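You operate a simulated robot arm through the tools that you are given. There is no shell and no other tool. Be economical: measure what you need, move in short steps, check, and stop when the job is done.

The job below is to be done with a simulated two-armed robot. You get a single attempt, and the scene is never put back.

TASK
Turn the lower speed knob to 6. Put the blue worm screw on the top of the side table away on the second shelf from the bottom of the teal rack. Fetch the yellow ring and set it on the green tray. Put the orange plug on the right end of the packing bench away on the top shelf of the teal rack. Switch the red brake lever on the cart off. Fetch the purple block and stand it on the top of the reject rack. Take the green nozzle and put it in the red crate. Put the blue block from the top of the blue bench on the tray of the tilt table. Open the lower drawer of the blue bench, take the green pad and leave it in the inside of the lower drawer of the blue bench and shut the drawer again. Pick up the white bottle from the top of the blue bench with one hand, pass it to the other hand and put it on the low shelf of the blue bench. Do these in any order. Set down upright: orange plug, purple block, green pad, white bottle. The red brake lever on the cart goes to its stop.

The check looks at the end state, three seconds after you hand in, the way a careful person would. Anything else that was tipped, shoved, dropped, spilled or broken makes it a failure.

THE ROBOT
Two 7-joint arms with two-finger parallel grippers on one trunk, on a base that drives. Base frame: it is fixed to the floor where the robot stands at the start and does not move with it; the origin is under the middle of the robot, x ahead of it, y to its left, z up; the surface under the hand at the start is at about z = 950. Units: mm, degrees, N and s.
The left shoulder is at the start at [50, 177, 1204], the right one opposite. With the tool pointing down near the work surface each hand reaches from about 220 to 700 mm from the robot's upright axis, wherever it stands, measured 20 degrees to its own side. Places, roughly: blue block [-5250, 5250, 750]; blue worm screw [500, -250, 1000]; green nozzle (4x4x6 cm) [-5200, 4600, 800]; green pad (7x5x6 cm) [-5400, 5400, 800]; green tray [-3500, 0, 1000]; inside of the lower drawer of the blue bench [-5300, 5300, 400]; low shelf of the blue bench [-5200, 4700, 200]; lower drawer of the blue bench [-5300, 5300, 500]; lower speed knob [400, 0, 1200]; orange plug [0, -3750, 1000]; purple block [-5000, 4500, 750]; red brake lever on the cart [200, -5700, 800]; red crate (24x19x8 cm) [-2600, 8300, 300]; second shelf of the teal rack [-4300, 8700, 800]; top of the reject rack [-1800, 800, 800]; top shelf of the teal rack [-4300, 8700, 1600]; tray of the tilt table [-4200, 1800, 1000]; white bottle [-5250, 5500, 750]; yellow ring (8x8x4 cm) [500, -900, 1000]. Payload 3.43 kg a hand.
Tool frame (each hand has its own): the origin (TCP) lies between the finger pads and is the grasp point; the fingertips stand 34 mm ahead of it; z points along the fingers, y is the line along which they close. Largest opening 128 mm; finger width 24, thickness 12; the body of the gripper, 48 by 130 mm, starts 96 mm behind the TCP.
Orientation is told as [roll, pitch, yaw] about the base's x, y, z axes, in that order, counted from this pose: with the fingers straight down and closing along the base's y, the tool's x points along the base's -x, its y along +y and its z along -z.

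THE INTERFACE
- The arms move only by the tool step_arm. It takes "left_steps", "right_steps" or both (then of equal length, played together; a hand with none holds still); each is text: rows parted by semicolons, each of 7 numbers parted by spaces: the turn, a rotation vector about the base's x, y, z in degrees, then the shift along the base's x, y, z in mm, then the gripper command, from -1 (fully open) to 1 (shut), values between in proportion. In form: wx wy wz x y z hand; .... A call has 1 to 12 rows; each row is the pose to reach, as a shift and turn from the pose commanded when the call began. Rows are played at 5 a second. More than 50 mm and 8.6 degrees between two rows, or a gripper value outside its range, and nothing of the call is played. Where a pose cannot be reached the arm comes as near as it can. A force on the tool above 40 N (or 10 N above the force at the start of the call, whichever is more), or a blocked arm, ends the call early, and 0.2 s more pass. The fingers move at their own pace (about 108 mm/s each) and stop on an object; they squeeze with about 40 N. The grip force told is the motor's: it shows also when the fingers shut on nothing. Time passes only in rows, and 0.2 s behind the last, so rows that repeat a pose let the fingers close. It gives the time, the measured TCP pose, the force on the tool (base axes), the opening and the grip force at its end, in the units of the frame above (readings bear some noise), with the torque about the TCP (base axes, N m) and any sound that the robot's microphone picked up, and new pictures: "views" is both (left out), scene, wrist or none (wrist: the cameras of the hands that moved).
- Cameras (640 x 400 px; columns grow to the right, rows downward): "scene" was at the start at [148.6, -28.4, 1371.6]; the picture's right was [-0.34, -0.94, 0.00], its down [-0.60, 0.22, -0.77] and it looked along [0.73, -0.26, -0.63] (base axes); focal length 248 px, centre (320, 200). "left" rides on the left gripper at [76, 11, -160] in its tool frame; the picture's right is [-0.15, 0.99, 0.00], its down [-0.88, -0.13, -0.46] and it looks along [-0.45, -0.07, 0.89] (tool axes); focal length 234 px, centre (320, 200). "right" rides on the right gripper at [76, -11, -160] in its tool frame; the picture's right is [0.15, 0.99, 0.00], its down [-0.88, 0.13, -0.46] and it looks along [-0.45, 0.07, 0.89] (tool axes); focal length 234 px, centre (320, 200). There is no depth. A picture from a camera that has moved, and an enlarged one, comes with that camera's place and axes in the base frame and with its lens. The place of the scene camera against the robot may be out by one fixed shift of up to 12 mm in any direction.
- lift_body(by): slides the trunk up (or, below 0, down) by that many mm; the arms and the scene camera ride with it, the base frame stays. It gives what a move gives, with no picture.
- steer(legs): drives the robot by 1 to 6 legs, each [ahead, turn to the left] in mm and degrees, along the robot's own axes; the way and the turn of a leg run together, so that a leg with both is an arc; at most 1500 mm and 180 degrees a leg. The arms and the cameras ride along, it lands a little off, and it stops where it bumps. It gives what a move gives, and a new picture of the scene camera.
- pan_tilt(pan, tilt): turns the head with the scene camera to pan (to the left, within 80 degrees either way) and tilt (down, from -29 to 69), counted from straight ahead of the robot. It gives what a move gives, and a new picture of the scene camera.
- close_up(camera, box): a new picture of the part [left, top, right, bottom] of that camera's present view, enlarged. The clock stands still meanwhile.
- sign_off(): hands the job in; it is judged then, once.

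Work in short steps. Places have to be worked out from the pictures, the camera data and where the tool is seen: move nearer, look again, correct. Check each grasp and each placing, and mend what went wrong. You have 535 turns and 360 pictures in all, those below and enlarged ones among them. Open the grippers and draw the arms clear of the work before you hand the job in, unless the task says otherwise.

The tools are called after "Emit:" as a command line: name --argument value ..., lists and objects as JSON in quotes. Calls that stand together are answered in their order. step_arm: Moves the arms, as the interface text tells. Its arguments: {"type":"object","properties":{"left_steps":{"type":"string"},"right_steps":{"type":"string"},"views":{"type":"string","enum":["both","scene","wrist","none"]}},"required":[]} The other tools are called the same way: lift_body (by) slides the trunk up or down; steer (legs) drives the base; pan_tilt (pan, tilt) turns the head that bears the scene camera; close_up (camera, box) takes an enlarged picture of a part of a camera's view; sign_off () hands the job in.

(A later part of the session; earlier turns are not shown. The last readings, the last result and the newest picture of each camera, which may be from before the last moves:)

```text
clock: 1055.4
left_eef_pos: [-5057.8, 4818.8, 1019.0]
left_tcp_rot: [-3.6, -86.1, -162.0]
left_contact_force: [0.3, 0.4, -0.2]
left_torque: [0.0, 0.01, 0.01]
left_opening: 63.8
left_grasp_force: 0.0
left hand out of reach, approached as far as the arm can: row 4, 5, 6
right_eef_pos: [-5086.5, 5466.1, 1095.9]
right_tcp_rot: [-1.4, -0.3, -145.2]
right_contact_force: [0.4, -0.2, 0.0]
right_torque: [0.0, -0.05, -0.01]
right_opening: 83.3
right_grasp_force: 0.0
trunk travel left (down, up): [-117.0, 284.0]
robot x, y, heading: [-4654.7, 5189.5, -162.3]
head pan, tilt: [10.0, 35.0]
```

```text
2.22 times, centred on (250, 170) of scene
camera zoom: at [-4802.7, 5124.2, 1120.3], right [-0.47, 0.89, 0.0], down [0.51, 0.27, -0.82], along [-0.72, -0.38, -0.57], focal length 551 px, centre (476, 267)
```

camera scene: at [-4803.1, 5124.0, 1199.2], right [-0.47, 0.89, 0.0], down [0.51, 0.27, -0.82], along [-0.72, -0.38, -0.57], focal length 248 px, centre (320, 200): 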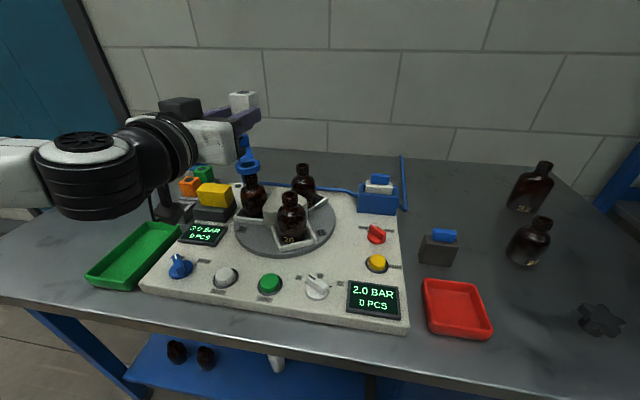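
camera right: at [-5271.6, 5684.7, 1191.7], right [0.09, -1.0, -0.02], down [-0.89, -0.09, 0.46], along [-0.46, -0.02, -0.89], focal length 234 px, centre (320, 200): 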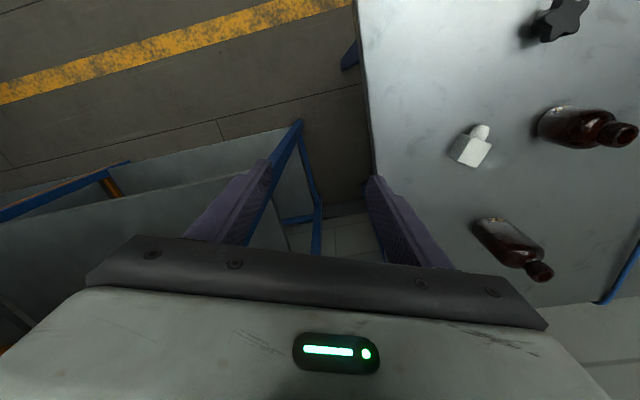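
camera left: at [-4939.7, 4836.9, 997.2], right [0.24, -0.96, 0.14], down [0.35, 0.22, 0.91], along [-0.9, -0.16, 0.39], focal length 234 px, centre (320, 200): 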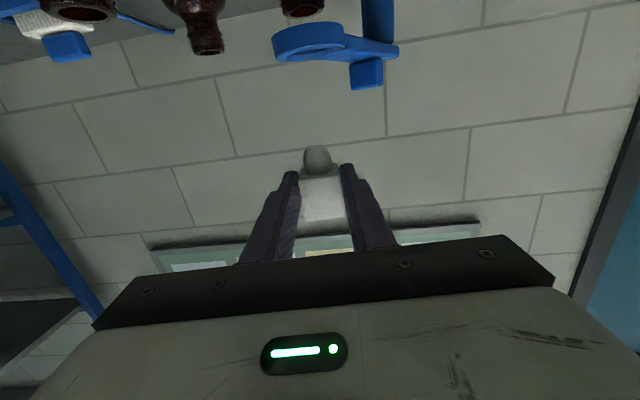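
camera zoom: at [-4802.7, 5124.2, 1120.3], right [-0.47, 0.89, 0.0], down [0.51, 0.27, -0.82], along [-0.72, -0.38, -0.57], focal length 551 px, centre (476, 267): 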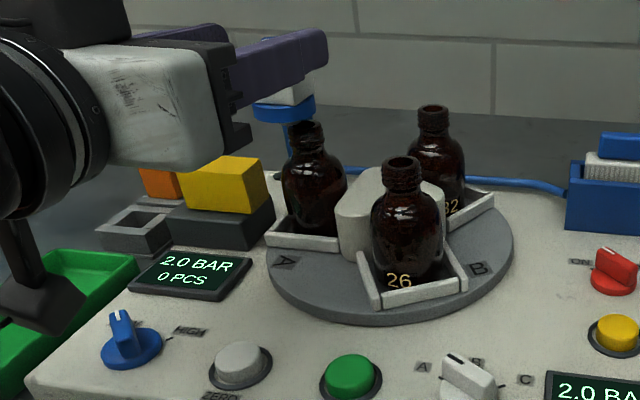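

It sits on the ring. Back the robot off 160 mm and verify.

Emit:
steer --legs '[[-170, 0]]'

Emit:
close_up --camera "scene" --box '[140, 90, 360, 270]'

```text
clock: 1056.9
left_eef_pos: [-4898.6, 4868.4, 1019.0]
left_tcp_rot: [-3.7, -86.2, -162.0]
left_contact_force: [0.1, -0.1, 0.4]
left_torque: [-0.01, -0.03, 0.02]
left_opening: 63.8
left_grasp_force: 0.0
right_eef_pos: [-4926.6, 5516.3, 1096.0]
right_tcp_rot: [-1.4, -0.4, -145.3]
right_contact_force: [0.7, -0.4, -0.4]
right_torque: [0.01, 0.0, 0.02]
right_opening: 83.0
right_grasp_force: 0.0
trunk travel left (down, up): [-117.0, 284.0]
robot x, y, heading: [-4497.5, 5235.8, -162.3]
head pan, tilt: [10.0, 35.0]
camera scene: at [-4642.7, 5175.4, 1120.4], right [-0.47, 0.89, 0.0], down [0.51, 0.27, -0.82], along [-0.73, -0.38, -0.57], focal length 248 px, centre (320, 200)
```

scene: 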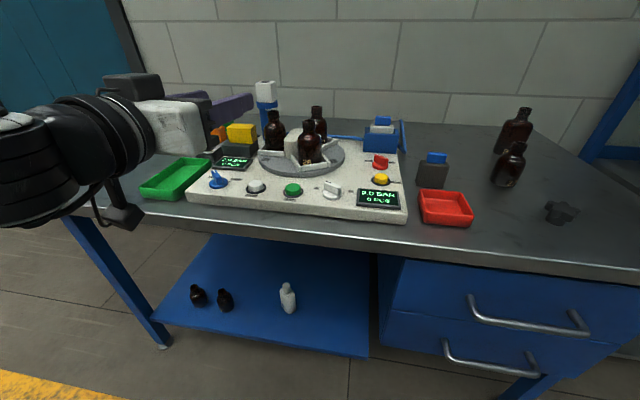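

```text
2.22 times, centred on (250, 180) of scene
camera zoom: at [-4642.7, 5175.4, 1120.4], right [-0.47, 0.89, 0.0], down [0.51, 0.27, -0.82], along [-0.73, -0.38, -0.57], focal length 551 px, centre (476, 244)
```

zoom: 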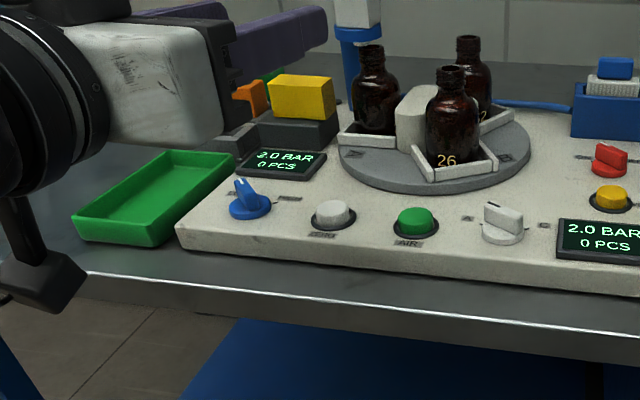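

The white nozzle stands upright on its ring again. Now the green nozzle (≈[-5184,4562]) with the left hand at 45°: re-pitch and move over.

Emit:
step_arm --left_steps "2.5 -7.8 0 0 0 10 0; 5.1 -15.6 0 0 0 20 0; 7.6 -23.4 0 0 0 30 0; 10.2 -31.2 0 0 0 40 0; 12.7 -39 0 0 0 50 0; 12.7 -39 0 0 0 80 0; 12.7 -39 0 0 0 110 0" --views "none"

Emit:
steer --legs '[[0, 46.5], [272, 0], [0, -46.5]]'

```text
clock: 1058.5
left_eef_pos: [-4897.6, 4870.2, 1128.5]
left_tcp_rot: [-3.7, -45.2, -162.0]
left_contact_force: [-0.1, 0.2, -0.3]
left_torque: [0.06, 0.0, 0.0]
left_opening: 64.0
left_grasp_force: 0.1
right_eef_pos: [-4926.5, 5516.1, 1095.3]
right_tcp_rot: [-1.4, -0.3, -145.4]
right_contact_force: [-0.1, 0.2, -0.7]
right_torque: [-0.03, 0.04, 0.0]
right_opening: 83.0
right_grasp_force: 0.0
trunk travel left (down, up): [-117.0, 284.0]
robot x, y, heading: [-4496.4, 5234.6, -162.1]
head pan, tilt: [10.0, 35.0]
```

```text
clock: 1064.6
left_eef_pos: [-5021.3, 4628.6, 1129.2]
left_tcp_rot: [-3.7, -45.2, -162.5]
left_contact_force: [0.2, -0.2, -1.0]
left_torque: [0.02, -0.01, 0.02]
left_opening: 63.7
left_grasp_force: 0.1
right_eef_pos: [-5042.8, 5275.6, 1094.9]
right_tcp_rot: [-1.4, -0.3, -145.7]
right_contact_force: [0.1, -1.0, -0.5]
right_torque: [0.05, 0.0, -0.01]
right_opening: 83.5
right_grasp_force: 0.0
trunk travel left (down, up): [-117.0, 284.0]
robot x, y, heading: [-4610.7, 4991.6, -162.8]
head pan, tilt: [10.0, 35.0]
camera scene: at [-4762.7, 4933.0, 1120.3], right [-0.46, 0.89, 0.0], down [0.51, 0.26, -0.82], along [-0.73, -0.38, -0.57], focal length 248 px, centre (320, 200)
```

scene: 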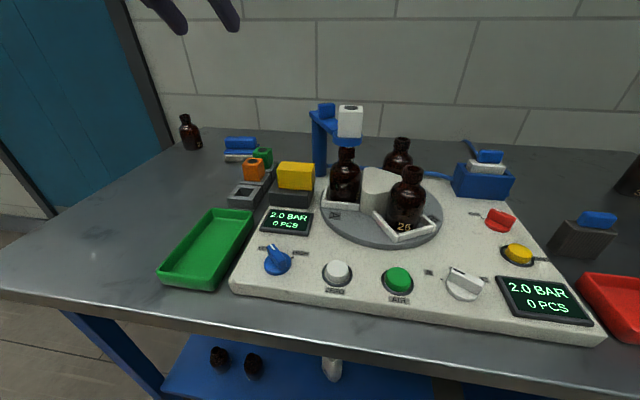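

Emit:
step_arm --left_steps "0 0 0 -23 -11 -30 0; 0 0 0 -46 -23 -60 0; 0 0 0 -69 -34 -90 0; 0 0 0 -92 -46 -120 0; 0 0 0 -112 -56 -150 0" --views "wrist"

```text
clock: 1065.8
left_eef_pos: [-5133.7, 4573.1, 978.5]
left_tcp_rot: [-3.7, -45.2, -162.3]
left_contact_force: [0.6, -0.4, 0.1]
left_torque: [-0.01, -0.01, -0.03]
left_opening: 64.1
left_grasp_force: 0.1
right_eef_pos: [-5044.0, 5275.5, 1094.7]
right_tcp_rot: [-1.3, -0.1, -145.7]
right_contact_force: [-0.4, 0.5, -0.4]
right_torque: [-0.02, -0.01, 0.0]
right_opening: 83.2
right_grasp_force: 0.0
trunk travel left (down, up): [-117.0, 284.0]
robot x, y, heading: [-4614.6, 4991.0, -162.5]
head pan, tilt: [10.0, 35.0]
camera left: at [-4968.8, 4601.7, 1037.4], right [0.16, -0.99, 0.06], down [-0.31, 0.01, 0.95], along [-0.94, -0.17, -0.3], focal length 234 px, centre (320, 200)
```

left: 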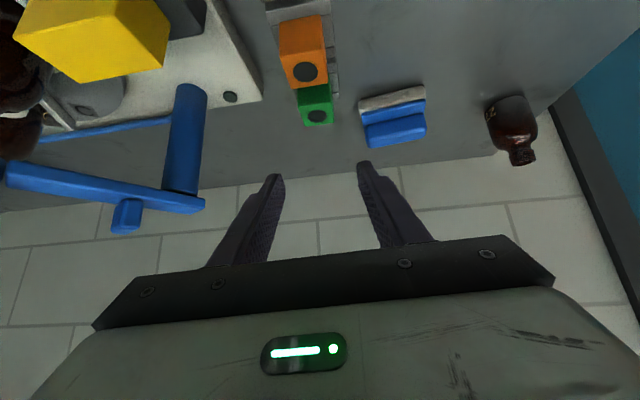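

Green nozzle at ≈[-5195,4557], top ≈863. Move in and close.

Emit:
step_arm --left_steps "0 0 0 -20 -5 -42 0; 0 0 0 -41 -11 -84 0; 0 0 0 -61 -16 -122 0; 0 0 0 -61 -16 -122 0.4; 0 0 0 -61 -16 -122 0.8; 0 0 0 -61 -16 -122 0.8" --views "wrist"

```text
clock: 1067.2
left_eef_pos: [-5192.3, 4556.5, 855.7]
left_tcp_rot: [-3.7, -45.0, -162.3]
left_contact_force: [4.9, -2.3, -2.4]
left_torque: [-0.32, -0.09, 0.58]
left_opening: 53.9
left_grasp_force: 44.8
right_eef_pos: [-5044.3, 5274.4, 1096.0]
right_tcp_rot: [-1.5, -0.3, -145.8]
right_contact_force: [0.1, 0.1, 0.7]
right_torque: [0.01, -0.04, 0.03]
right_opening: 83.3
right_grasp_force: 0.1
trunk travel left (down, up): [-117.0, 284.0]
robot x, y, heading: [-4615.7, 4992.2, -162.7]
head pan, tilt: [10.0, 35.0]
camera left: at [-5027.7, 4585.8, 915.6], right [0.16, -0.99, 0.06], down [-0.31, 0.01, 0.95], along [-0.94, -0.17, -0.3], focal length 234 px, centre (320, 200)
```

left: 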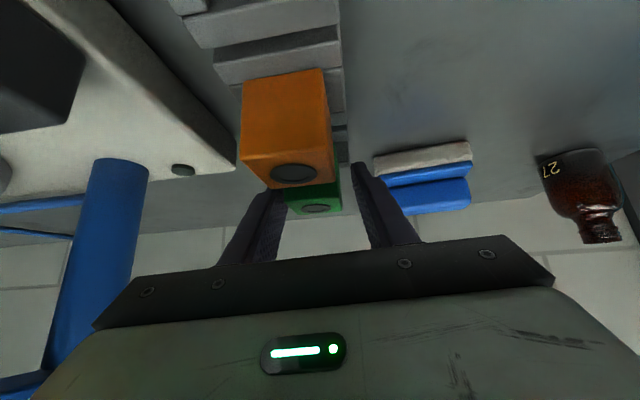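

Only one finger touches (hand ~6 mm off to the right). Open a little, shift 6 mm, close again.

Emit:
step_arm --left_steps "0 0 0 0 0 0 0; 0 0 0 -1 7 0 0; 0 0 0 -1 7 0 0.4; 0 0 0 -1 7 0 0.8; 0 0 0 -1 7 0 0.8" --views "none"

```text
clock: 1068.4
left_eef_pos: [-5193.5, 4555.8, 856.7]
left_tcp_rot: [-3.3, -45.5, -162.1]
left_contact_force: [3.7, -32.8, 8.2]
left_torque: [-0.78, 0.11, -0.36]
left_opening: 53.7
left_grasp_force: 45.1
right_eef_pos: [-5042.8, 5274.5, 1096.2]
right_tcp_rot: [-1.5, -0.3, -145.5]
right_contact_force: [-0.8, -0.2, -0.2]
right_torque: [0.02, 0.0, -0.01]
right_opening: 83.1
right_grasp_force: 0.1
trunk travel left (down, up): [-117.0, 284.0]
robot x, y, heading: [-4617.3, 4991.9, -162.4]
head pan, tilt: [10.0, 35.0]
```

I'm clamping the 54 mm-wide holder instead. Open, raise ~22 mm, and close on the cube.

Emit:
step_arm --left_steps "0 0 0 0 -4 0 0; 0 0 0 0 -7 10 0; 0 0 0 0 -7 22 0; 0 0 0 0 -7 22 0.4; 0 0 0 0 -7 22 0.8; 0 0 0 0 -7 22 0.8" --views "wrist"

```text
clock: 1069.8
left_eef_pos: [-5193.7, 4556.7, 879.1]
left_tcp_rot: [-3.7, -45.2, -162.4]
left_contact_force: [-0.8, 0.9, 0.4]
left_torque: [0.01, -0.04, -0.01]
left_opening: 34.6
left_grasp_force: 39.4
right_eef_pos: [-5044.3, 5275.3, 1094.4]
right_tcp_rot: [-1.4, -0.2, -145.7]
right_contact_force: [0.2, -0.3, 0.3]
right_torque: [0.01, 0.02, 0.02]
right_opening: 83.1
right_grasp_force: 0.0
trunk travel left (down, up): [-117.0, 284.0]
robot x, y, heading: [-4615.8, 4998.3, -162.9]
head pan, tilt: [10.0, 35.0]
camera left: at [-5029.2, 4586.4, 938.3], right [0.16, -0.99, 0.06], down [-0.31, 0.01, 0.95], along [-0.94, -0.17, -0.3], focal length 234 px, centre (320, 200)
```

left: 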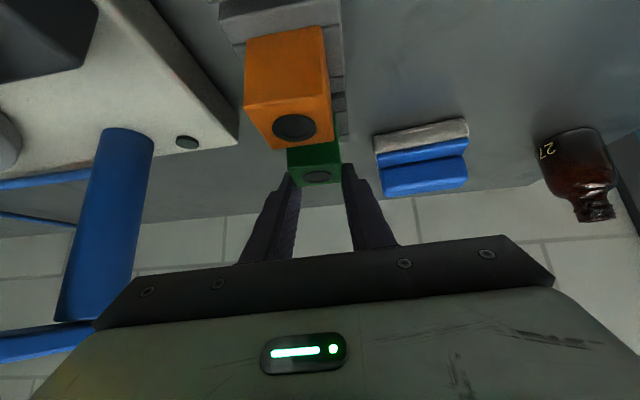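

Gripped (34.6 mm = cube width). Lift straight up out of the holder.

Emit:
step_arm --left_steps "0 0 0 0 0 12 0.8; 0 0 0 0 0 30 0.8; 0 0 0 0 0 60 0.8; 0 0 0 0 0 100 0.8; 0 0 0 25 8 130 0.8; 0 0 0 60 19 150 0.8; 0 0 0 100 32 160 0.8" --views "wrist"

```text
clock: 1071.4
left_eef_pos: [-5094.6, 4588.8, 1039.5]
left_tcp_rot: [-3.7, -45.2, -162.3]
left_contact_force: [0.7, 0.5, 0.1]
left_torque: [-0.04, 0.02, -0.04]
left_opening: 34.8
left_grasp_force: 40.2
right_eef_pos: [-5044.6, 5275.2, 1095.3]
right_tcp_rot: [-1.5, -0.4, -145.7]
right_contact_force: [-0.4, -0.3, -0.4]
right_torque: [0.03, 0.0, -0.01]
right_opening: 83.0
right_grasp_force: 0.2
trunk travel left (down, up): [-117.0, 284.0]
robot x, y, heading: [-4618.2, 4993.3, -162.7]
head pan, tilt: [10.0, 35.0]
camera left: at [-4928.9, 4618.3, 1098.2], right [0.16, -0.99, 0.06], down [-0.31, 0.01, 0.95], along [-0.94, -0.17, -0.3], focal length 234 px, centre (320, 200)
```

left: 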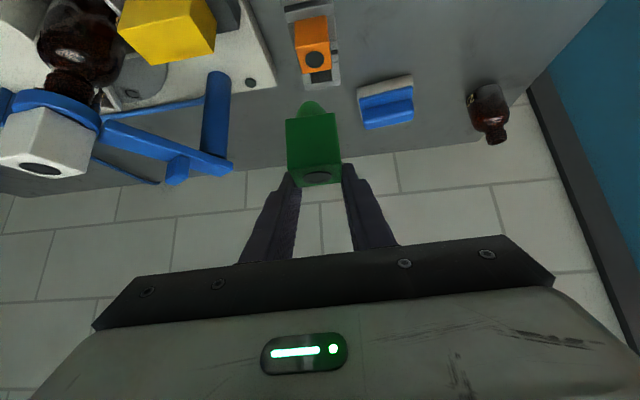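

Green nozzle secured. Now drive to the red crate's area (≈[-2600,8300]).

Emit:
steer --legs '[[-250, 0], [0, -123.5], [1250, 0], [1180, 0], [0, -34.5]]'

```text
clock: 1091.6
left_eef_pos: [-3381.3, 7965.2, 1039.7]
left_tcp_rot: [-3.8, -45.2, 39.2]
left_contact_force: [-1.5, 0.7, -0.9]
left_torque: [0.03, 0.01, 0.01]
left_opening: 34.6
left_grasp_force: 40.0
right_eef_pos: [-3175.9, 7307.4, 1096.0]
right_tcp_rot: [-1.4, -0.3, 55.8]
right_contact_force: [-0.7, -0.4, 0.6]
right_torque: [0.02, -0.01, 0.03]
right_opening: 83.3
right_grasp_force: 0.0
trunk travel left (down, up): [-117.0, 284.0]
robot x, y, heading: [-3680.2, 7411.7, 38.9]
head pan, tilt: [10.0, 35.0]
camera scene: at [-3566.5, 7523.8, 1120.3], right [0.75, -0.66, 0.0], down [-0.38, -0.43, -0.82], along [0.54, 0.62, -0.57], focal length 248 px, centre (320, 200)
```

scene: 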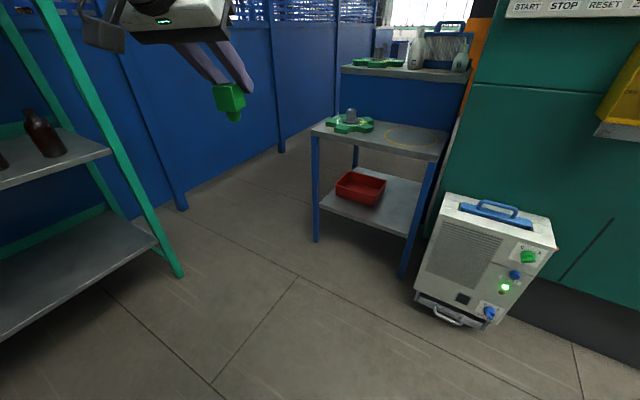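

The red crate stands on the lower shelf of a small table, centre ≈[-2537,8317], ~240 mm in from the front. I move to a pre-stand facing it, raise the right hand, and lower the trunk.

Emit:
steer --legs '[[0, 10], [645, 0], [0, -33]]'

Emit:
step_arm --right_steps "0 0 0 0 0 40 0; 0 0 0 0 0 80 0; 0 0 0 0 0 120 0; 0 0 0 0 0 120 0; 0 0 0 0 0 120 0; 0 0 0 0 0 120 0; 0 0 0 0 0 120 0; 0 0 0 0 0 120 0; 0 0 0 0 0 120 0; 0 0 0 0 0 120 0" --left_steps "0 0 0 0 0 -40 0.8; 0 0 0 0 0 -80 0.8; 0 0 0 0 0 -120 0.8; 0 0 0 0 0 -160 0.8; 0 0 0 0 0 -200 0.8; 0 0 0 0 0 -240 0.8; 0 0 0 0 0 -280 0.8; 0 0 0 0 0 -320 0.8; 0 0 0 0 0 -360 0.8; 0 0 0 0 0 -400 0.8" --views "none"

Emit:
lift_body --by -112

```text
clock: 1096.5
left_eef_pos: [-3008.5, 8478.9, 1040.0]
left_tcp_rot: [-3.8, -45.2, 44.2]
left_contact_force: [-0.1, -0.3, 0.7]
left_torque: [-0.03, -0.02, 0.02]
left_opening: 34.8
left_grasp_force: 40.3
right_eef_pos: [-2747.5, 7846.5, 1096.1]
right_tcp_rot: [-1.4, -0.4, 61.5]
right_contact_force: [-3.5, 0.5, 0.6]
right_torque: [-0.13, -0.42, -0.1]
right_opening: 83.0
right_grasp_force: 0.0
trunk travel left (down, up): [-117.0, 284.0]
robot x, y, heading: [-3253.0, 7901.2, 44.2]
head pan, tilt: [10.0, 35.0]
stopped in leg 3: the robot was blocked; the commanded pose is now the measured one
camera scene: at [-3154.2, 8024.1, 1120.3], right [0.81, -0.58, 0.0], down [-0.33, -0.47, -0.82], along [0.48, 0.66, -0.57], focal length 248 px, centre (320, 200)
```

scene: 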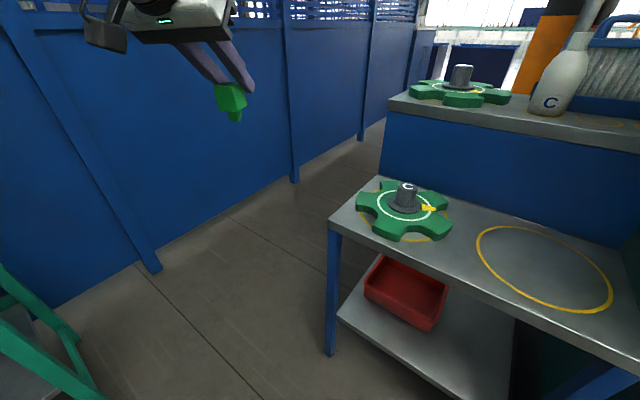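

```text
clock: 1098.7
left_eef_pos: [-3006.9, 8480.3, 637.7]
left_tcp_rot: [-3.7, -45.3, 44.3]
left_contact_force: [-1.3, -0.7, 0.2]
left_torque: [-0.01, 0.0, 0.01]
left_opening: 34.8
left_grasp_force: 40.0
right_eef_pos: [-2747.1, 7845.8, 1118.4]
right_tcp_rot: [-1.3, -0.5, 61.6]
right_contact_force: [-4.9, 5.5, -2.0]
right_torque: [-0.45, -0.34, 0.08]
right_opening: 64.0
right_grasp_force: 0.1
right hand out of reach, approached as far as the arm can: row 1, 2, 3, 4, 5, 6, 7, 8, 9, 10
trunk travel left (down, up): [-117.0, 284.0]
robot x, y, heading: [-3255.6, 7900.7, 44.3]
head pan, tilt: [10.0, 35.0]
```

```text
clock: 1100.2
left_eef_pos: [-3008.1, 8480.0, 526.7]
left_tcp_rot: [-3.8, -45.3, 44.3]
left_contact_force: [-0.4, 0.9, -1.3]
left_torque: [-0.03, 0.02, 0.03]
left_opening: 34.5
left_grasp_force: 40.3
right_eef_pos: [-2747.4, 7846.4, 1006.2]
right_tcp_rot: [-1.2, -0.4, 61.6]
right_contact_force: [-6.3, 2.9, -5.1]
right_torque: [-0.07, -0.55, -0.19]
right_opening: 64.0
right_grasp_force: 0.3
trunk travel left (down, up): [-5.0, 396.0]
robot x, y, heading: [-3255.2, 7898.7, 44.1]
head pan, tilt: [10.0, 35.0]
```

The right hand is touching the teal machine. I draw it inward, then finish the turn.

Emit:
step_arm --right_steps "0 0 0 -30 25 10 0; 0 0 0 -60 55 20 0; 0 0 0 -90 85 30 0; 0 0 0 -115 110 40 0" --views "none"

Emit:
steer --legs '[[-60, 0], [0, -28]]'

```text
clock: 1101.2
left_eef_pos: [-3008.4, 8478.9, 526.4]
left_tcp_rot: [-3.7, -45.2, 44.3]
left_contact_force: [0.0, 0.7, -0.8]
left_torque: [0.02, -0.03, 0.0]
left_opening: 34.9
left_grasp_force: 39.8
right_eef_pos: [-2764.4, 7858.9, 1008.0]
right_tcp_rot: [-1.2, -0.6, 61.7]
right_contact_force: [0.6, 0.0, -0.2]
right_torque: [0.0, -0.03, -0.01]
right_opening: 63.9
right_grasp_force: 0.0
right hand out of reach, approached as far as the arm can: row 1, 2, 3, 4
trunk travel left (down, up): [-5.0, 396.0]
robot x, y, heading: [-3253.2, 7901.3, 44.0]
head pan, tilt: [10.0, 35.0]
```

```text
clock: 1103.5
left_eef_pos: [-2809.7, 8256.1, 527.6]
left_tcp_rot: [-3.6, -45.3, 16.4]
left_contact_force: [-0.4, 0.2, -0.5]
left_torque: [0.01, 0.0, 0.0]
left_opening: 34.5
left_grasp_force: 40.0
right_eef_pos: [-2885.2, 7593.6, 1006.8]
right_tcp_rot: [-1.2, -0.5, 33.8]
right_contact_force: [-0.9, 0.5, -0.3]
right_torque: [-0.02, 0.01, 0.01]
right_opening: 64.1
right_grasp_force: 0.0
trunk travel left (down, up): [-5.0, 396.0]
robot x, y, heading: [-3296.8, 7857.0, 16.3]
head pan, tilt: [10.0, 35.0]
camera scene: at [-3152.2, 7920.5, 1008.3], right [0.44, -0.9, 0.0], down [-0.51, -0.25, -0.82], along [0.73, 0.36, -0.57], focal length 248 px, centre (320, 200)
```

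scene: 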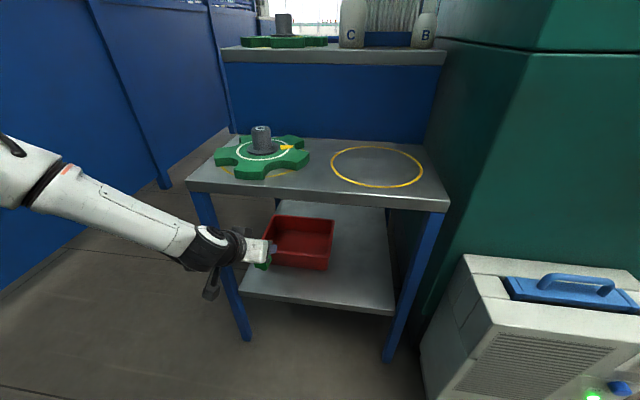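

I see the crate centre ≈[-2563,8290] (shelf z≈303). Shift the nozzle 36 mm right and lower it to ≈450, then drive in under the tabletop.

Emit:
step_arm --left_steps "0 0 0 3 -12 -26 0.8; 0 0 0 7 -24 -52 0.8; 0 0 0 10 -35 -78 0.8; 0 0 0 10 -35 -78 0.8" --views "none"

```text
clock: 1104.5
left_eef_pos: [-2816.5, 8251.1, 516.9]
left_tcp_rot: [-3.8, -45.2, 16.4]
left_contact_force: [-0.2, -1.0, -1.0]
left_torque: [-0.02, 0.0, 0.01]
left_opening: 34.9
left_grasp_force: 39.1
left hand out of reach, approached as far as the arm can: row 1, 2, 3, 4
right_eef_pos: [-2884.5, 7593.2, 1007.6]
right_tcp_rot: [-1.2, -0.6, 33.9]
right_contact_force: [0.1, 0.0, 0.1]
right_torque: [0.03, -0.04, 0.01]
right_opening: 64.2
right_grasp_force: 0.0
trunk travel left (down, up): [-5.0, 396.0]
robot x, y, heading: [-3295.1, 7857.7, 16.2]
head pan, tilt: [10.0, 35.0]
```

The arm can't go that low when so far out. It could lower at ~480 mm ahead / 110 mm left. I pull in to that pose first.

Emit:
step_arm --left_steps "0 0 0 -14 -33 0 0.8; 0 0 0 -28 -66 -10 0.8; 0 0 0 -42 -100 -30 0.8; 0 0 0 -55 -133 -55 0.8; 0 0 0 -55 -133 -85 0.8; 0 0 0 -55 -133 -105 0.8" --views "none"

```text
clock: 1105.9
left_eef_pos: [-2887.3, 8181.6, 528.6]
left_tcp_rot: [-3.7, -45.2, 16.4]
left_contact_force: [0.6, -0.4, -0.7]
left_torque: [0.01, 0.01, 0.01]
left_opening: 34.5
left_grasp_force: 39.8
left hand out of reach, approached as far as the arm can: row 1, 2, 3, 4, 5, 6
right_eef_pos: [-2884.8, 7594.1, 1007.4]
right_tcp_rot: [-1.2, -0.6, 33.8]
right_contact_force: [-0.3, -0.5, 0.3]
right_torque: [0.0, -0.01, 0.05]
right_opening: 63.8
right_grasp_force: 0.1
trunk travel left (down, up): [-5.0, 396.0]
robot x, y, heading: [-3296.1, 7861.8, 16.3]
head pan, tilt: [10.0, 35.0]
```

I try to lower with a steeper hand first (p≈20°), then re-pitch to 45° at low height.

Emit:
step_arm --left_steps "-2.2 7.6 0 0 0 -10 0.8; -4.5 15.2 0 0 0 -30 0.8; -7 24 0 0 0 -60 0.8; -7 24 0 0 0 -100 0.8; -4.5 15.2 0 0 0 -110 0.8; -2.2 7.6 0 0 0 -110 0.8; 0 0 0 0 0 -110 0.8" --views "none"

```text
refused: row 3 steps farther than a row can; nothing moved
```

Emit:
step_arm --left_steps "-2.2 7.6 0 0 0 -10 0.8; -4.4 15.2 0 0 0 -30 0.8; -6.6 22.8 0 0 0 -60 0.8; -7.2 25 0 0 0 -100 0.8; -5 17.4 0 0 0 -110 0.8; -2.8 9.8 0 0 0 -110 0.8; -0.6 2.2 0 0 0 -110 0.8" --views "none"

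```text
clock: 1107.5
left_eef_pos: [-2892.9, 8222.1, 511.8]
left_tcp_rot: [-3.2, -42.1, 16.3]
left_contact_force: [0.4, -0.1, -0.7]
left_torque: [0.02, 0.02, 0.03]
left_opening: 34.7
left_grasp_force: 40.1
left hand out of reach, approached as far as the arm can: row 3, 4, 5, 6, 7
right_eef_pos: [-2884.5, 7594.2, 1006.6]
right_tcp_rot: [-1.3, -0.5, 33.8]
right_contact_force: [0.0, -0.1, 0.7]
right_torque: [-0.01, 0.02, 0.02]
right_opening: 63.9
right_grasp_force: 0.1
trunk travel left (down, up): [-5.0, 396.0]
robot x, y, heading: [-3297.4, 7859.7, 16.4]
head pan, tilt: [10.0, 35.0]
```

Emit:
step_arm --left_steps "0 0 0 10 -35 0 0.8; 0 0 0 20 -70 0 0.8; 0 0 0 30 -105 0 0.8; 0 0 0 36 -130 0 0.8; 0 0 0 36 -130 -40 0.8; 0 0 0 36 -130 -80 0.8; 0 0 0 36 -130 -110 0.8" --views "none"

```text
clock: 1109.1
left_eef_pos: [-2899.9, 8178.4, 522.3]
left_tcp_rot: [-3.7, -42.8, 16.4]
left_contact_force: [-0.6, 0.1, -1.2]
left_torque: [0.02, 0.01, 0.0]
left_opening: 34.6
left_grasp_force: 40.3
left hand out of reach, approached as far as the arm can: row 1, 2, 3, 4, 5, 6, 7
right_eef_pos: [-2885.2, 7593.5, 1007.4]
right_tcp_rot: [-1.2, -0.6, 33.8]
right_contact_force: [-0.7, 0.1, 0.6]
right_torque: [-0.01, 0.0, 0.02]
right_opening: 63.9
right_grasp_force: 0.1
trunk travel left (down, up): [-5.0, 396.0]
robot x, y, heading: [-3294.0, 7857.8, 16.2]
head pan, tilt: [10.0, 35.0]
```

I go back to a vertical hand near the body, then repeat the path that worked earlier on the floor.

Emit:
step_arm --left_steps "-2.2 7.4 0 -20 3 15 0.8; -4.3 14.8 0 -45 6 30 0.8; -6.5 22.2 0 -75 10 45 0.8; -8.6 29.5 0 -105 15 60 0.8; -10.8 36.9 0 -140 20 75 0.8; -12.3 42.1 0 -170 25 80 0.8; -12.3 42.1 0 -194 29 80 0.8" --views "none"

Emit:
step_arm --left_steps "2.2 -7.2 -0.9 20 -4 -15 0.8; 4.3 -14.5 -1.8 45 -8 -35 0.8; 6.5 -21.7 -2.6 72 -14 -55 0.8; 8.6 -29 -3.5 100 -20 -75 0.8; 10.8 -36.2 -4.4 125 -28 -100 0.8; 12.3 -42.1 -5 150 -36 -130 0.8; 12.3 -42.1 -5 165 -45 -165 0.8; 12.3 -42.1 -5 175 -52 -190 0.8" --views "none"

```text
clock: 1110.7
left_eef_pos: [-3092.0, 8204.4, 600.1]
left_tcp_rot: [-3.6, 0.9, 16.3]
left_contact_force: [0.3, 0.1, 0.5]
left_torque: [0.02, -0.04, -0.01]
left_opening: 34.5
left_grasp_force: 39.9
right_eef_pos: [-2885.5, 7593.2, 1006.7]
right_tcp_rot: [-1.2, -0.6, 33.8]
right_contact_force: [0.4, 0.3, -0.4]
right_torque: [0.0, 0.03, 0.01]
right_opening: 63.8
right_grasp_force: 0.0
trunk travel left (down, up): [-5.0, 396.0]
robot x, y, heading: [-3297.4, 7862.1, 16.3]
head pan, tilt: [10.0, 35.0]
```

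```text
clock: 1112.5
left_eef_pos: [-2915.2, 8166.3, 522.3]
left_tcp_rot: [-1.0, -42.6, 10.1]
left_contact_force: [0.0, -0.9, -0.5]
left_torque: [0.0, -0.03, 0.01]
left_opening: 34.7
left_grasp_force: 40.2
left hand out of reach, approached as far as the arm can: row 5, 6, 7, 8
right_eef_pos: [-2884.6, 7593.6, 1007.9]
right_tcp_rot: [-1.3, -0.6, 33.8]
right_contact_force: [-0.1, -0.1, -1.0]
right_torque: [-0.04, -0.01, -0.01]
right_opening: 64.0
right_grasp_force: 0.1
trunk travel left (down, up): [-5.0, 396.0]
robot x, y, heading: [-3294.6, 7862.2, 16.3]
head pan, tilt: [10.0, 35.0]
```

Emit:
step_arm --left_steps "0 0 0 11 -16 -22 0.8; 0 0 0 22 -32 -44 0.8; 0 0 0 33 -48 -66 0.8; 0 0 0 44 -64 -88 0.8; 0 0 0 54 -80 -110 0.8; 0 0 0 60 -100 -140 0.8; 0 0 0 65 -120 -170 0.8" --views "none"

```text
clock: 1114.1
left_eef_pos: [-2903.8, 8168.5, 522.1]
left_tcp_rot: [-1.2, -42.9, 10.1]
left_contact_force: [-0.5, 0.2, -0.3]
left_torque: [-0.01, 0.02, 0.01]
left_opening: 34.8
left_grasp_force: 39.8
left hand out of reach, approached as far as the arm can: row 1, 2, 3, 4, 5, 6, 7
right_eef_pos: [-2884.2, 7593.6, 1008.2]
right_tcp_rot: [-1.2, -0.5, 33.7]
right_contact_force: [0.5, 0.3, -0.4]
right_torque: [0.05, -0.04, 0.02]
right_opening: 64.0
right_grasp_force: 0.1
trunk travel left (down, up): [-5.0, 396.0]
robot x, y, heading: [-3298.5, 7859.4, 16.3]
head pan, tilt: [10.0, 35.0]
```

I replicate that earlier floor path exactly (starting pose and increments).

Emit:
step_arm --left_steps "-2.2 7.4 0.8 -25 3 15 0.8; -4.3 14.8 1.6 -55 7 30 0.8; -6.5 22.2 2.5 -90 12 45 0.8; -8.6 29.5 3.3 -125 18 60 0.8; -10.8 36.9 4.2 -160 24 72 0.8; -12.3 42.1 5 -192 30 78 0.8; -12.3 42.1 5 -217 34 78 0.8" --views "none"

Emit:
step_arm --left_steps "2.1 -7.2 -1.5 22 -4 -20 0.8; 4.2 -14.4 -3.1 50 -11 -45 0.8; 6.4 -21.7 -4.6 78 -19 -75 0.8; 8.5 -28.9 -6.1 106 -26 -110 0.8; 10.6 -36.1 -7.7 133 -34 -145 0.8; 12.7 -43.3 -9.2 157 -42 -182 0.8; 12.7 -43.3 -9.2 170 -52 -220 0.8" --views "none"

```text
clock: 1115.7
left_eef_pos: [-3118.8, 8205.3, 601.2]
left_tcp_rot: [-3.8, 1.1, 16.2]
left_contact_force: [0.0, 1.3, -1.1]
left_torque: [-0.01, 0.0, -0.01]
left_opening: 34.4
left_grasp_force: 40.1
left hand out of reach, approached as far as the arm can: row 7
right_eef_pos: [-2884.4, 7593.5, 1008.0]
right_tcp_rot: [-1.2, -0.5, 33.9]
right_contact_force: [0.2, -0.7, -0.1]
right_torque: [0.02, 0.02, 0.01]
right_opening: 63.9
right_grasp_force: 0.0
trunk travel left (down, up): [-5.0, 396.0]
robot x, y, heading: [-3296.5, 7862.1, 16.4]
head pan, tilt: [10.0, 35.0]
```

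```text
clock: 1117.3
left_eef_pos: [-2919.8, 8162.2, 532.7]
left_tcp_rot: [1.5, -43.1, 4.8]
left_contact_force: [0.1, 0.2, -0.7]
left_torque: [0.01, 0.02, 0.0]
left_opening: 34.6
left_grasp_force: 39.9
left hand out of reach, approached as far as the arm can: row 1, 2, 3, 5, 6, 7
right_eef_pos: [-2884.8, 7592.8, 1007.7]
right_tcp_rot: [-1.3, -0.6, 33.8]
right_contact_force: [0.6, 0.5, -0.2]
right_torque: [-0.01, 0.01, -0.01]
right_opening: 64.1
right_grasp_force: 0.0
trunk travel left (down, up): [-5.0, 396.0]
robot x, y, heading: [-3297.8, 7859.8, 16.3]
head pan, tilt: [10.0, 35.0]
```

I repeat it as one full sweep down to ≈215 mm, as on the floor, to get the arm into that configuration.

Emit:
step_arm --left_steps "-2.1 7.2 1.5 -22 4 15 0.8; -4.2 14.4 3.1 -50 11 30 0.8; -6.4 21.7 4.6 -85 19 45 0.8; -8.5 28.9 6.1 -120 26 58 0.8; -10.6 36.1 7.7 -160 34 66 0.8; -12.7 43.3 9.2 -198 42 68 0.8" --views "none"

Emit:
step_arm --left_steps "2.1 -7.2 -1.5 22 -4 -20 0.8; 4.2 -14.4 -3.1 50 -11 -45 0.8; 6.4 -21.7 -4.6 78 -19 -75 0.8; 8.5 -28.9 -6.1 106 -26 -110 0.8; 10.6 -36.1 -7.7 133 -34 -145 0.8; 12.7 -43.3 -9.2 157 -42 -182 0.8; 12.7 -43.3 -9.2 175 -52 -226 0.8; 12.7 -43.3 -9.2 187 -60 -271 0.8; 12.7 -43.3 -9.2 199 -66 -316 0.8; 12.7 -43.3 -9.2 210 -68 -361 0.8; 12.7 -43.3 -9.2 214 -68 -388 0.8" --views "none"

```text
clock: 1118.7
left_eef_pos: [-3117.6, 8205.5, 601.5]
left_tcp_rot: [-3.7, 1.0, 16.2]
left_contact_force: [0.3, 0.2, 0.1]
left_torque: [0.02, -0.02, 0.0]
left_opening: 34.7
left_grasp_force: 39.8
right_eef_pos: [-2885.2, 7592.9, 1007.6]
right_tcp_rot: [-1.2, -0.6, 33.8]
right_contact_force: [0.2, 0.0, -0.1]
right_torque: [-0.04, 0.03, -0.03]
right_opening: 64.1
right_grasp_force: 0.2
trunk travel left (down, up): [-5.0, 396.0]
robot x, y, heading: [-3294.2, 7862.6, 16.3]
head pan, tilt: [10.0, 35.0]
```

```text
clock: 1121.1
left_eef_pos: [-2902.0, 8158.9, 530.5]
left_tcp_rot: [1.4, -43.5, 4.7]
left_contact_force: [-0.9, 0.2, -0.3]
left_torque: [0.02, -0.01, -0.01]
left_opening: 34.6
left_grasp_force: 39.7
left hand out of reach, approached as far as the arm can: row 1, 2, 3, 5, 6, 7, 8, 9, 10, 11
right_eef_pos: [-2884.8, 7593.1, 1006.9]
right_tcp_rot: [-1.3, -0.6, 33.8]
right_contact_force: [0.5, 0.5, -1.4]
right_torque: [-0.01, 0.02, -0.01]
right_opening: 64.1
right_grasp_force: 0.1
trunk travel left (down, up): [-5.0, 396.0]
robot x, y, heading: [-3295.2, 7861.8, 16.2]
head pan, tilt: [10.0, 35.0]
```

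Different elbow branch. I test whether pointing the hand inward (yaw −30°) lets it go lower.

Emit:
step_arm --left_steps "0 0 -8 0 0 10 0.8; 0 0 -16 0 0 10 0.8; 0 0 -24 0 0 0 0.8; 0 0 -32 0 0 -20 0.8; 0 0 -32 0 0 -60 0.8; 0 0 -32 0 0 -100 0.8; 0 0 -32 0 0 -120 0.8" --views "none"

```text
clock: 1122.7
left_eef_pos: [-2913.4, 8191.0, 515.0]
left_tcp_rot: [1.2, -44.0, -27.3]
left_contact_force: [0.5, 0.4, -1.1]
left_torque: [0.02, -0.03, 0.02]
left_opening: 34.6
left_grasp_force: 40.1
left hand out of reach, approached as far as the arm can: row 1, 2, 3, 4, 5, 6, 7
right_eef_pos: [-2884.8, 7593.5, 1007.5]
right_tcp_rot: [-1.1, -0.7, 33.7]
right_contact_force: [-0.4, 0.5, -0.9]
right_torque: [0.01, 0.04, -0.04]
right_opening: 64.0
right_grasp_force: 0.0
trunk travel left (down, up): [-5.0, 396.0]
robot x, y, heading: [-3295.5, 7857.7, 16.2]
head pan, tilt: [10.0, 35.0]
```

I reset: hand vertical, lower close to the floor (setting the elbow low), then tilt up again.

Emit:
step_arm --left_steps "0 0 8 -10 0 20 0.8; 0 0 16 -20 0 40 0.8; 0 0 24 -30 0 60 0.8; 0 0 32 -40 0 80 0.8; 0 0 40 -50 0 80 0.8; 0 0 43.5 -55 0 80 0.8" --views "none"

Emit:
step_arm --left_steps "-2.2 7.4 0 -10 -3 0 0.8; -4.3 14.8 0 -20 -6 0 0.8; -6.5 22.2 0 -30 -9 0 0.8; -8.6 29.5 0 -40 -12 0 0.8; -10.8 36.9 0 -45 -14 0 0.8; -12.5 43 0 -45 -14 0 0.8; -12.5 43 0 -45 -20 -45 0.8; -12.5 43 0 -45 -26 -90 0.8; -12.5 43 0 -45 -32 -138 0.8; -12.5 43 0 -45 -38 -186 0.8; -12.5 43 0 -45 -44 -234 0.8; -12.5 43 0 -45 -50 -282 0.8" --views "none"

```text
clock: 1124.1
left_eef_pos: [-2948.4, 8195.2, 589.9]
left_tcp_rot: [1.2, -44.0, 16.5]
left_contact_force: [-0.4, 0.8, -0.3]
left_torque: [-0.01, 0.01, 0.02]
left_opening: 34.8
left_grasp_force: 40.3
left hand out of reach, approached as far as the arm can: row 4, 5, 6
right_eef_pos: [-2885.0, 7593.9, 1007.5]
right_tcp_rot: [-1.2, -0.6, 33.8]
right_contact_force: [-0.1, -0.3, -0.4]
right_torque: [-0.03, 0.01, -0.01]
right_opening: 64.0
right_grasp_force: 0.0
trunk travel left (down, up): [-5.0, 396.0]
robot x, y, heading: [-3296.8, 7861.6, 16.4]
head pan, tilt: [10.0, 35.0]
```

```text
clock: 1126.7
left_eef_pos: [-3033.6, 8202.3, 433.6]
left_tcp_rot: [1.2, 0.8, 16.2]
left_contact_force: [-0.2, -0.1, -0.4]
left_torque: [0.01, 0.0, 0.0]
left_opening: 34.5
left_grasp_force: 39.3
left hand out of reach, approached as far as the arm can: row 9, 10, 11, 12
right_eef_pos: [-2885.4, 7594.0, 1007.0]
right_tcp_rot: [-1.2, -0.6, 33.8]
right_contact_force: [0.8, 0.1, 1.1]
right_torque: [-0.01, -0.01, 0.0]
right_opening: 63.9
right_grasp_force: 0.0
trunk travel left (down, up): [-5.0, 396.0]
robot x, y, heading: [-3295.9, 7860.0, 16.4]
head pan, tilt: [10.0, 35.0]
```

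Emit:
step_arm --left_steps "0 0 0 30 -20 20 0.8; 0 0 0 60 -42 20 0.8; 0 0 0 90 -65 10 0.8; 0 0 0 107 -80 -20 0.8; 0 0 0 107 -80 -65 0.8; 0 0 0 107 -80 -112 0.8; 0 0 0 107 -80 -160 0.8; 0 0 0 107 -80 -208 0.8; 0 0 0 107 -80 -250 0.8" --views "none"

```text
clock: 1128.7
left_eef_pos: [-3010.6, 8213.0, 437.6]
left_tcp_rot: [1.2, 0.8, 16.1]
left_contact_force: [0.5, 0.2, -0.5]
left_torque: [0.0, 0.02, -0.01]
left_opening: 34.7
left_grasp_force: 39.6
left hand out of reach, approached as far as the arm can: row 1, 2, 3, 4, 5, 6, 7, 8, 9
right_eef_pos: [-2884.5, 7593.3, 1008.5]
right_tcp_rot: [-1.2, -0.6, 33.9]
right_contact_force: [-0.1, 0.4, 0.2]
right_torque: [-0.01, 0.02, 0.02]
right_opening: 64.2
right_grasp_force: 0.0
trunk travel left (down, up): [-5.0, 396.0]
robot x, y, heading: [-3297.4, 7860.9, 16.3]
head pan, tilt: [10.0, 35.0]
```

The elbow posture is the obstacle. I raise the hand to the posture from which I earlier descended to the floor (ahead ~330, left ~100, z≈950), then descend again.

Emit:
step_arm --left_steps "0 0 0 5 -6 45 0.8; 0 0 0 10 -12 90 0.8; 0 0 0 15 -20 135 0.8; 0 0 0 20 -28 180 0.8; 0 0 0 25 -38 225 0.8; 0 0 0 30 -50 268 0.8; 0 0 0 35 -64 310 0.8; 0 0 0 40 -80 352 0.8; 0 0 0 45 -98 393 0.8; 0 0 0 50 -116 434 0.8; 0 0 0 55 -134 474 0.8; 0 0 0 60 -150 510 0.8" --views "none"

Emit:
step_arm --left_steps "0 0 0 15 5 -40 0.8; 0 0 0 30 10 -80 0.8; 0 0 0 45 12 -125 0.8; 0 0 0 50 12 -172 0.8; 0 0 0 55 12 -220 0.8; 0 0 0 60 12 -268 0.8; 0 0 0 60 12 -316 0.8; 0 0 0 60 12 -364 0.8; 0 0 0 60 12 -412 0.8; 0 0 0 60 12 -460 0.8; 0 0 0 60 12 -508 0.8; 0 0 0 60 12 -556 0.8" --views "none"

```text
clock: 1131.3
left_eef_pos: [-2988.0, 8114.5, 908.9]
left_tcp_rot: [1.1, 0.7, 16.3]
left_contact_force: [-0.4, 0.2, -0.6]
left_torque: [0.0, 0.0, -0.01]
left_opening: 34.5
left_grasp_force: 40.2
left hand out of reach, approached as far as the arm can: row 10, 11, 12
right_eef_pos: [-2884.5, 7594.2, 1006.8]
right_tcp_rot: [-1.2, -0.6, 33.8]
right_contact_force: [-0.9, -0.3, -0.7]
right_torque: [-0.02, 0.06, 0.01]
right_opening: 64.0
right_grasp_force: 0.1
trunk travel left (down, up): [-5.0, 396.0]
robot x, y, heading: [-3295.7, 7863.7, 16.4]
head pan, tilt: [10.0, 35.0]
```

```text
clock: 1133.9
left_eef_pos: [-2988.2, 8185.2, 466.8]
left_tcp_rot: [1.0, 0.6, 16.1]
left_contact_force: [-0.1, 0.7, 0.0]
left_torque: [0.01, 0.01, -0.01]
left_opening: 34.7
left_grasp_force: 40.4
left hand out of reach, approached as far as the arm can: row 8, 9, 10, 11, 12
right_eef_pos: [-2884.2, 7593.3, 1007.7]
right_tcp_rot: [-1.3, -0.6, 33.7]
right_contact_force: [0.1, -0.4, 0.5]
right_torque: [0.03, -0.01, 0.01]
right_opening: 64.2
right_grasp_force: 0.1
trunk travel left (down, up): [-5.0, 396.0]
robot x, y, heading: [-3294.8, 7858.6, 16.3]
head pan, tilt: [10.0, 35.0]
```

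I look at the left arm's posture to understand the limit.

Emit:
pan_tilt --pan 45 --tilt 35

```text
clock: 1134.9
left_eef_pos: [-2988.1, 8186.2, 466.8]
left_tcp_rot: [1.1, 0.8, 16.2]
left_contact_force: [0.0, -0.3, 0.1]
left_torque: [0.01, -0.01, -0.01]
left_opening: 34.4
left_grasp_force: 40.3
right_eef_pos: [-2885.3, 7594.1, 1007.6]
right_tcp_rot: [-1.2, -0.6, 33.8]
right_contact_force: [0.4, -0.4, 0.5]
right_torque: [-0.03, -0.02, -0.04]
right_opening: 64.0
right_grasp_force: 0.0
trunk travel left (down, up): [-5.0, 396.0]
robot x, y, heading: [-3298.6, 7863.7, 16.2]
head pan, tilt: [45.0, 35.0]
camera scene: at [-3188.8, 7958.7, 1008.3], right [0.88, -0.48, 0.0], down [-0.28, -0.5, -0.82], along [0.39, 0.72, -0.57], focal length 248 px, centre (320, 200)
```

scene: 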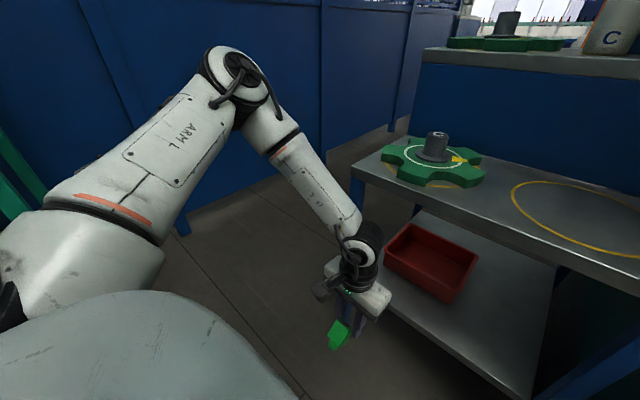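

The elbow is high. Bringing the hand across to the robot's middle (like the very first pose) should push the elbow outward; then I descend again.

Emit:
step_arm --left_steps "0 0 0 5 -15 45 0.8; 0 0 0 10 -30 90 0.8; 0 0 0 15 -45 135 0.8; 0 0 0 20 -60 180 0.8; 0 0 0 25 -85 220 0.8; 0 0 0 30 -115 255 0.8; 0 0 0 35 -148 285 0.8; 0 0 0 40 -182 305 0.8; 0 0 0 45 -218 318 0.8; 0 0 0 50 -255 323 0.8; 0 0 0 55 -290 323 0.8" --views "none"

Emit:
step_arm --left_steps "0 0 0 5 25 -30 0.8; 0 0 0 10 55 -60 0.8; 0 0 0 15 85 -95 0.8; 0 0 0 20 110 -135 0.8; 0 0 0 22 130 -178 0.8; 0 0 0 24 145 -222 0.8; 0 0 0 26 155 -268 0.8; 0 0 0 26 160 -316 0.8; 0 0 0 26 160 -364 0.8; 0 0 0 26 160 -412 0.8; 0 0 0 26 160 -460 0.8; 0 0 0 26 160 -508 0.8" --views "none"

```text
clock: 1137.3
left_eef_pos: [-2996.6, 8058.6, 763.0]
left_tcp_rot: [0.7, 0.5, 17.2]
left_contact_force: [-0.2, 0.4, -0.5]
left_torque: [0.0, -0.03, 0.0]
left_opening: 34.6
left_grasp_force: 40.0
left hand out of reach, approached as far as the arm can: row 6, 7, 8, 9, 10, 11
right_eef_pos: [-2884.6, 7593.1, 1007.8]
right_tcp_rot: [-1.2, -0.6, 33.8]
right_contact_force: [-0.6, 0.2, 0.3]
right_torque: [-0.01, -0.01, 0.02]
right_opening: 63.8
right_grasp_force: 0.0
trunk travel left (down, up): [-5.0, 396.0]
robot x, y, heading: [-3298.2, 7861.5, 16.6]
head pan, tilt: [45.0, 35.0]
```

```text
clock: 1139.9
left_eef_pos: [-3022.5, 8260.8, 414.8]
left_tcp_rot: [1.0, 0.6, 16.2]
left_contact_force: [-0.9, 0.5, 0.1]
left_torque: [0.02, -0.02, -0.01]
left_opening: 34.6
left_grasp_force: 39.8
left hand out of reach, approached as far as the arm can: row 8, 9, 10, 11, 12
right_eef_pos: [-2885.8, 7592.9, 1007.0]
right_tcp_rot: [-1.2, -0.6, 33.8]
right_contact_force: [-0.3, 0.2, 0.7]
right_torque: [0.01, -0.01, -0.01]
right_opening: 64.0
right_grasp_force: 0.1
trunk travel left (down, up): [-5.0, 396.0]
robot x, y, heading: [-3296.4, 7861.0, 16.2]
head pan, tilt: [45.0, 35.0]
```

Lower works better further out to the side. I test how low it gets at ~420 mm left.

Emit:
step_arm --left_steps "0 0 0 -5 35 0 0.8; 0 0 0 -10 70 -15 0.8; 0 0 0 -15 105 -40 0.8; 0 0 0 -15 130 -75 0.8; 0 0 0 -15 140 -115 0.8; 0 0 0 -15 140 -160 0.8; 0 0 0 -15 140 -200 0.8" --views "none"

```text
clock: 1141.5
left_eef_pos: [-3072.8, 8397.0, 388.6]
left_tcp_rot: [1.2, 0.6, 16.2]
left_contact_force: [0.3, -0.1, -0.1]
left_torque: [0.0, -0.05, -0.04]
left_opening: 34.9
left_grasp_force: 40.2
left hand out of reach, approached as far as the arm can: row 3, 4, 5, 6, 7
right_eef_pos: [-2883.5, 7594.1, 1007.6]
right_tcp_rot: [-1.2, -0.6, 33.8]
right_contact_force: [0.2, -0.3, -0.3]
right_torque: [-0.02, -0.03, -0.03]
right_opening: 63.8
right_grasp_force: 0.1
trunk travel left (down, up): [-5.0, 396.0]
robot x, y, heading: [-3297.4, 7859.3, 16.1]
head pan, tilt: [45.0, 35.0]
```

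Emit:
step_arm --left_steps "0 0 0 15 -30 0 0.8; 0 0 0 35 -60 -20 0.8; 0 0 0 60 -90 -45 0.8; 0 0 0 85 -120 -75 0.8; 0 0 0 110 -150 -105 0.8; 0 0 0 130 -180 -135 0.8; 0 0 0 145 -205 -165 0.8; 0 0 0 145 -205 -200 0.8" --views "none"

```text
clock: 1143.3
left_eef_pos: [-3012.7, 8272.6, 416.2]
left_tcp_rot: [1.3, 0.8, 16.2]
left_contact_force: [0.5, -0.6, -1.1]
left_torque: [0.0, -0.04, -0.02]
left_opening: 34.6
left_grasp_force: 39.8
left hand out of reach, approached as far as the arm can: row 1, 2, 3, 4, 5, 6, 7, 8
right_eef_pos: [-2884.3, 7593.3, 1007.4]
right_tcp_rot: [-1.2, -0.7, 33.8]
right_contact_force: [-1.2, -0.2, -0.3]
right_torque: [0.0, 0.04, -0.01]
right_opening: 64.4
right_grasp_force: 0.0
trunk travel left (down, up): [-5.0, 396.0]
robot x, y, heading: [-3296.4, 7861.2, 16.4]
head pan, tilt: [45.0, 35.0]
```

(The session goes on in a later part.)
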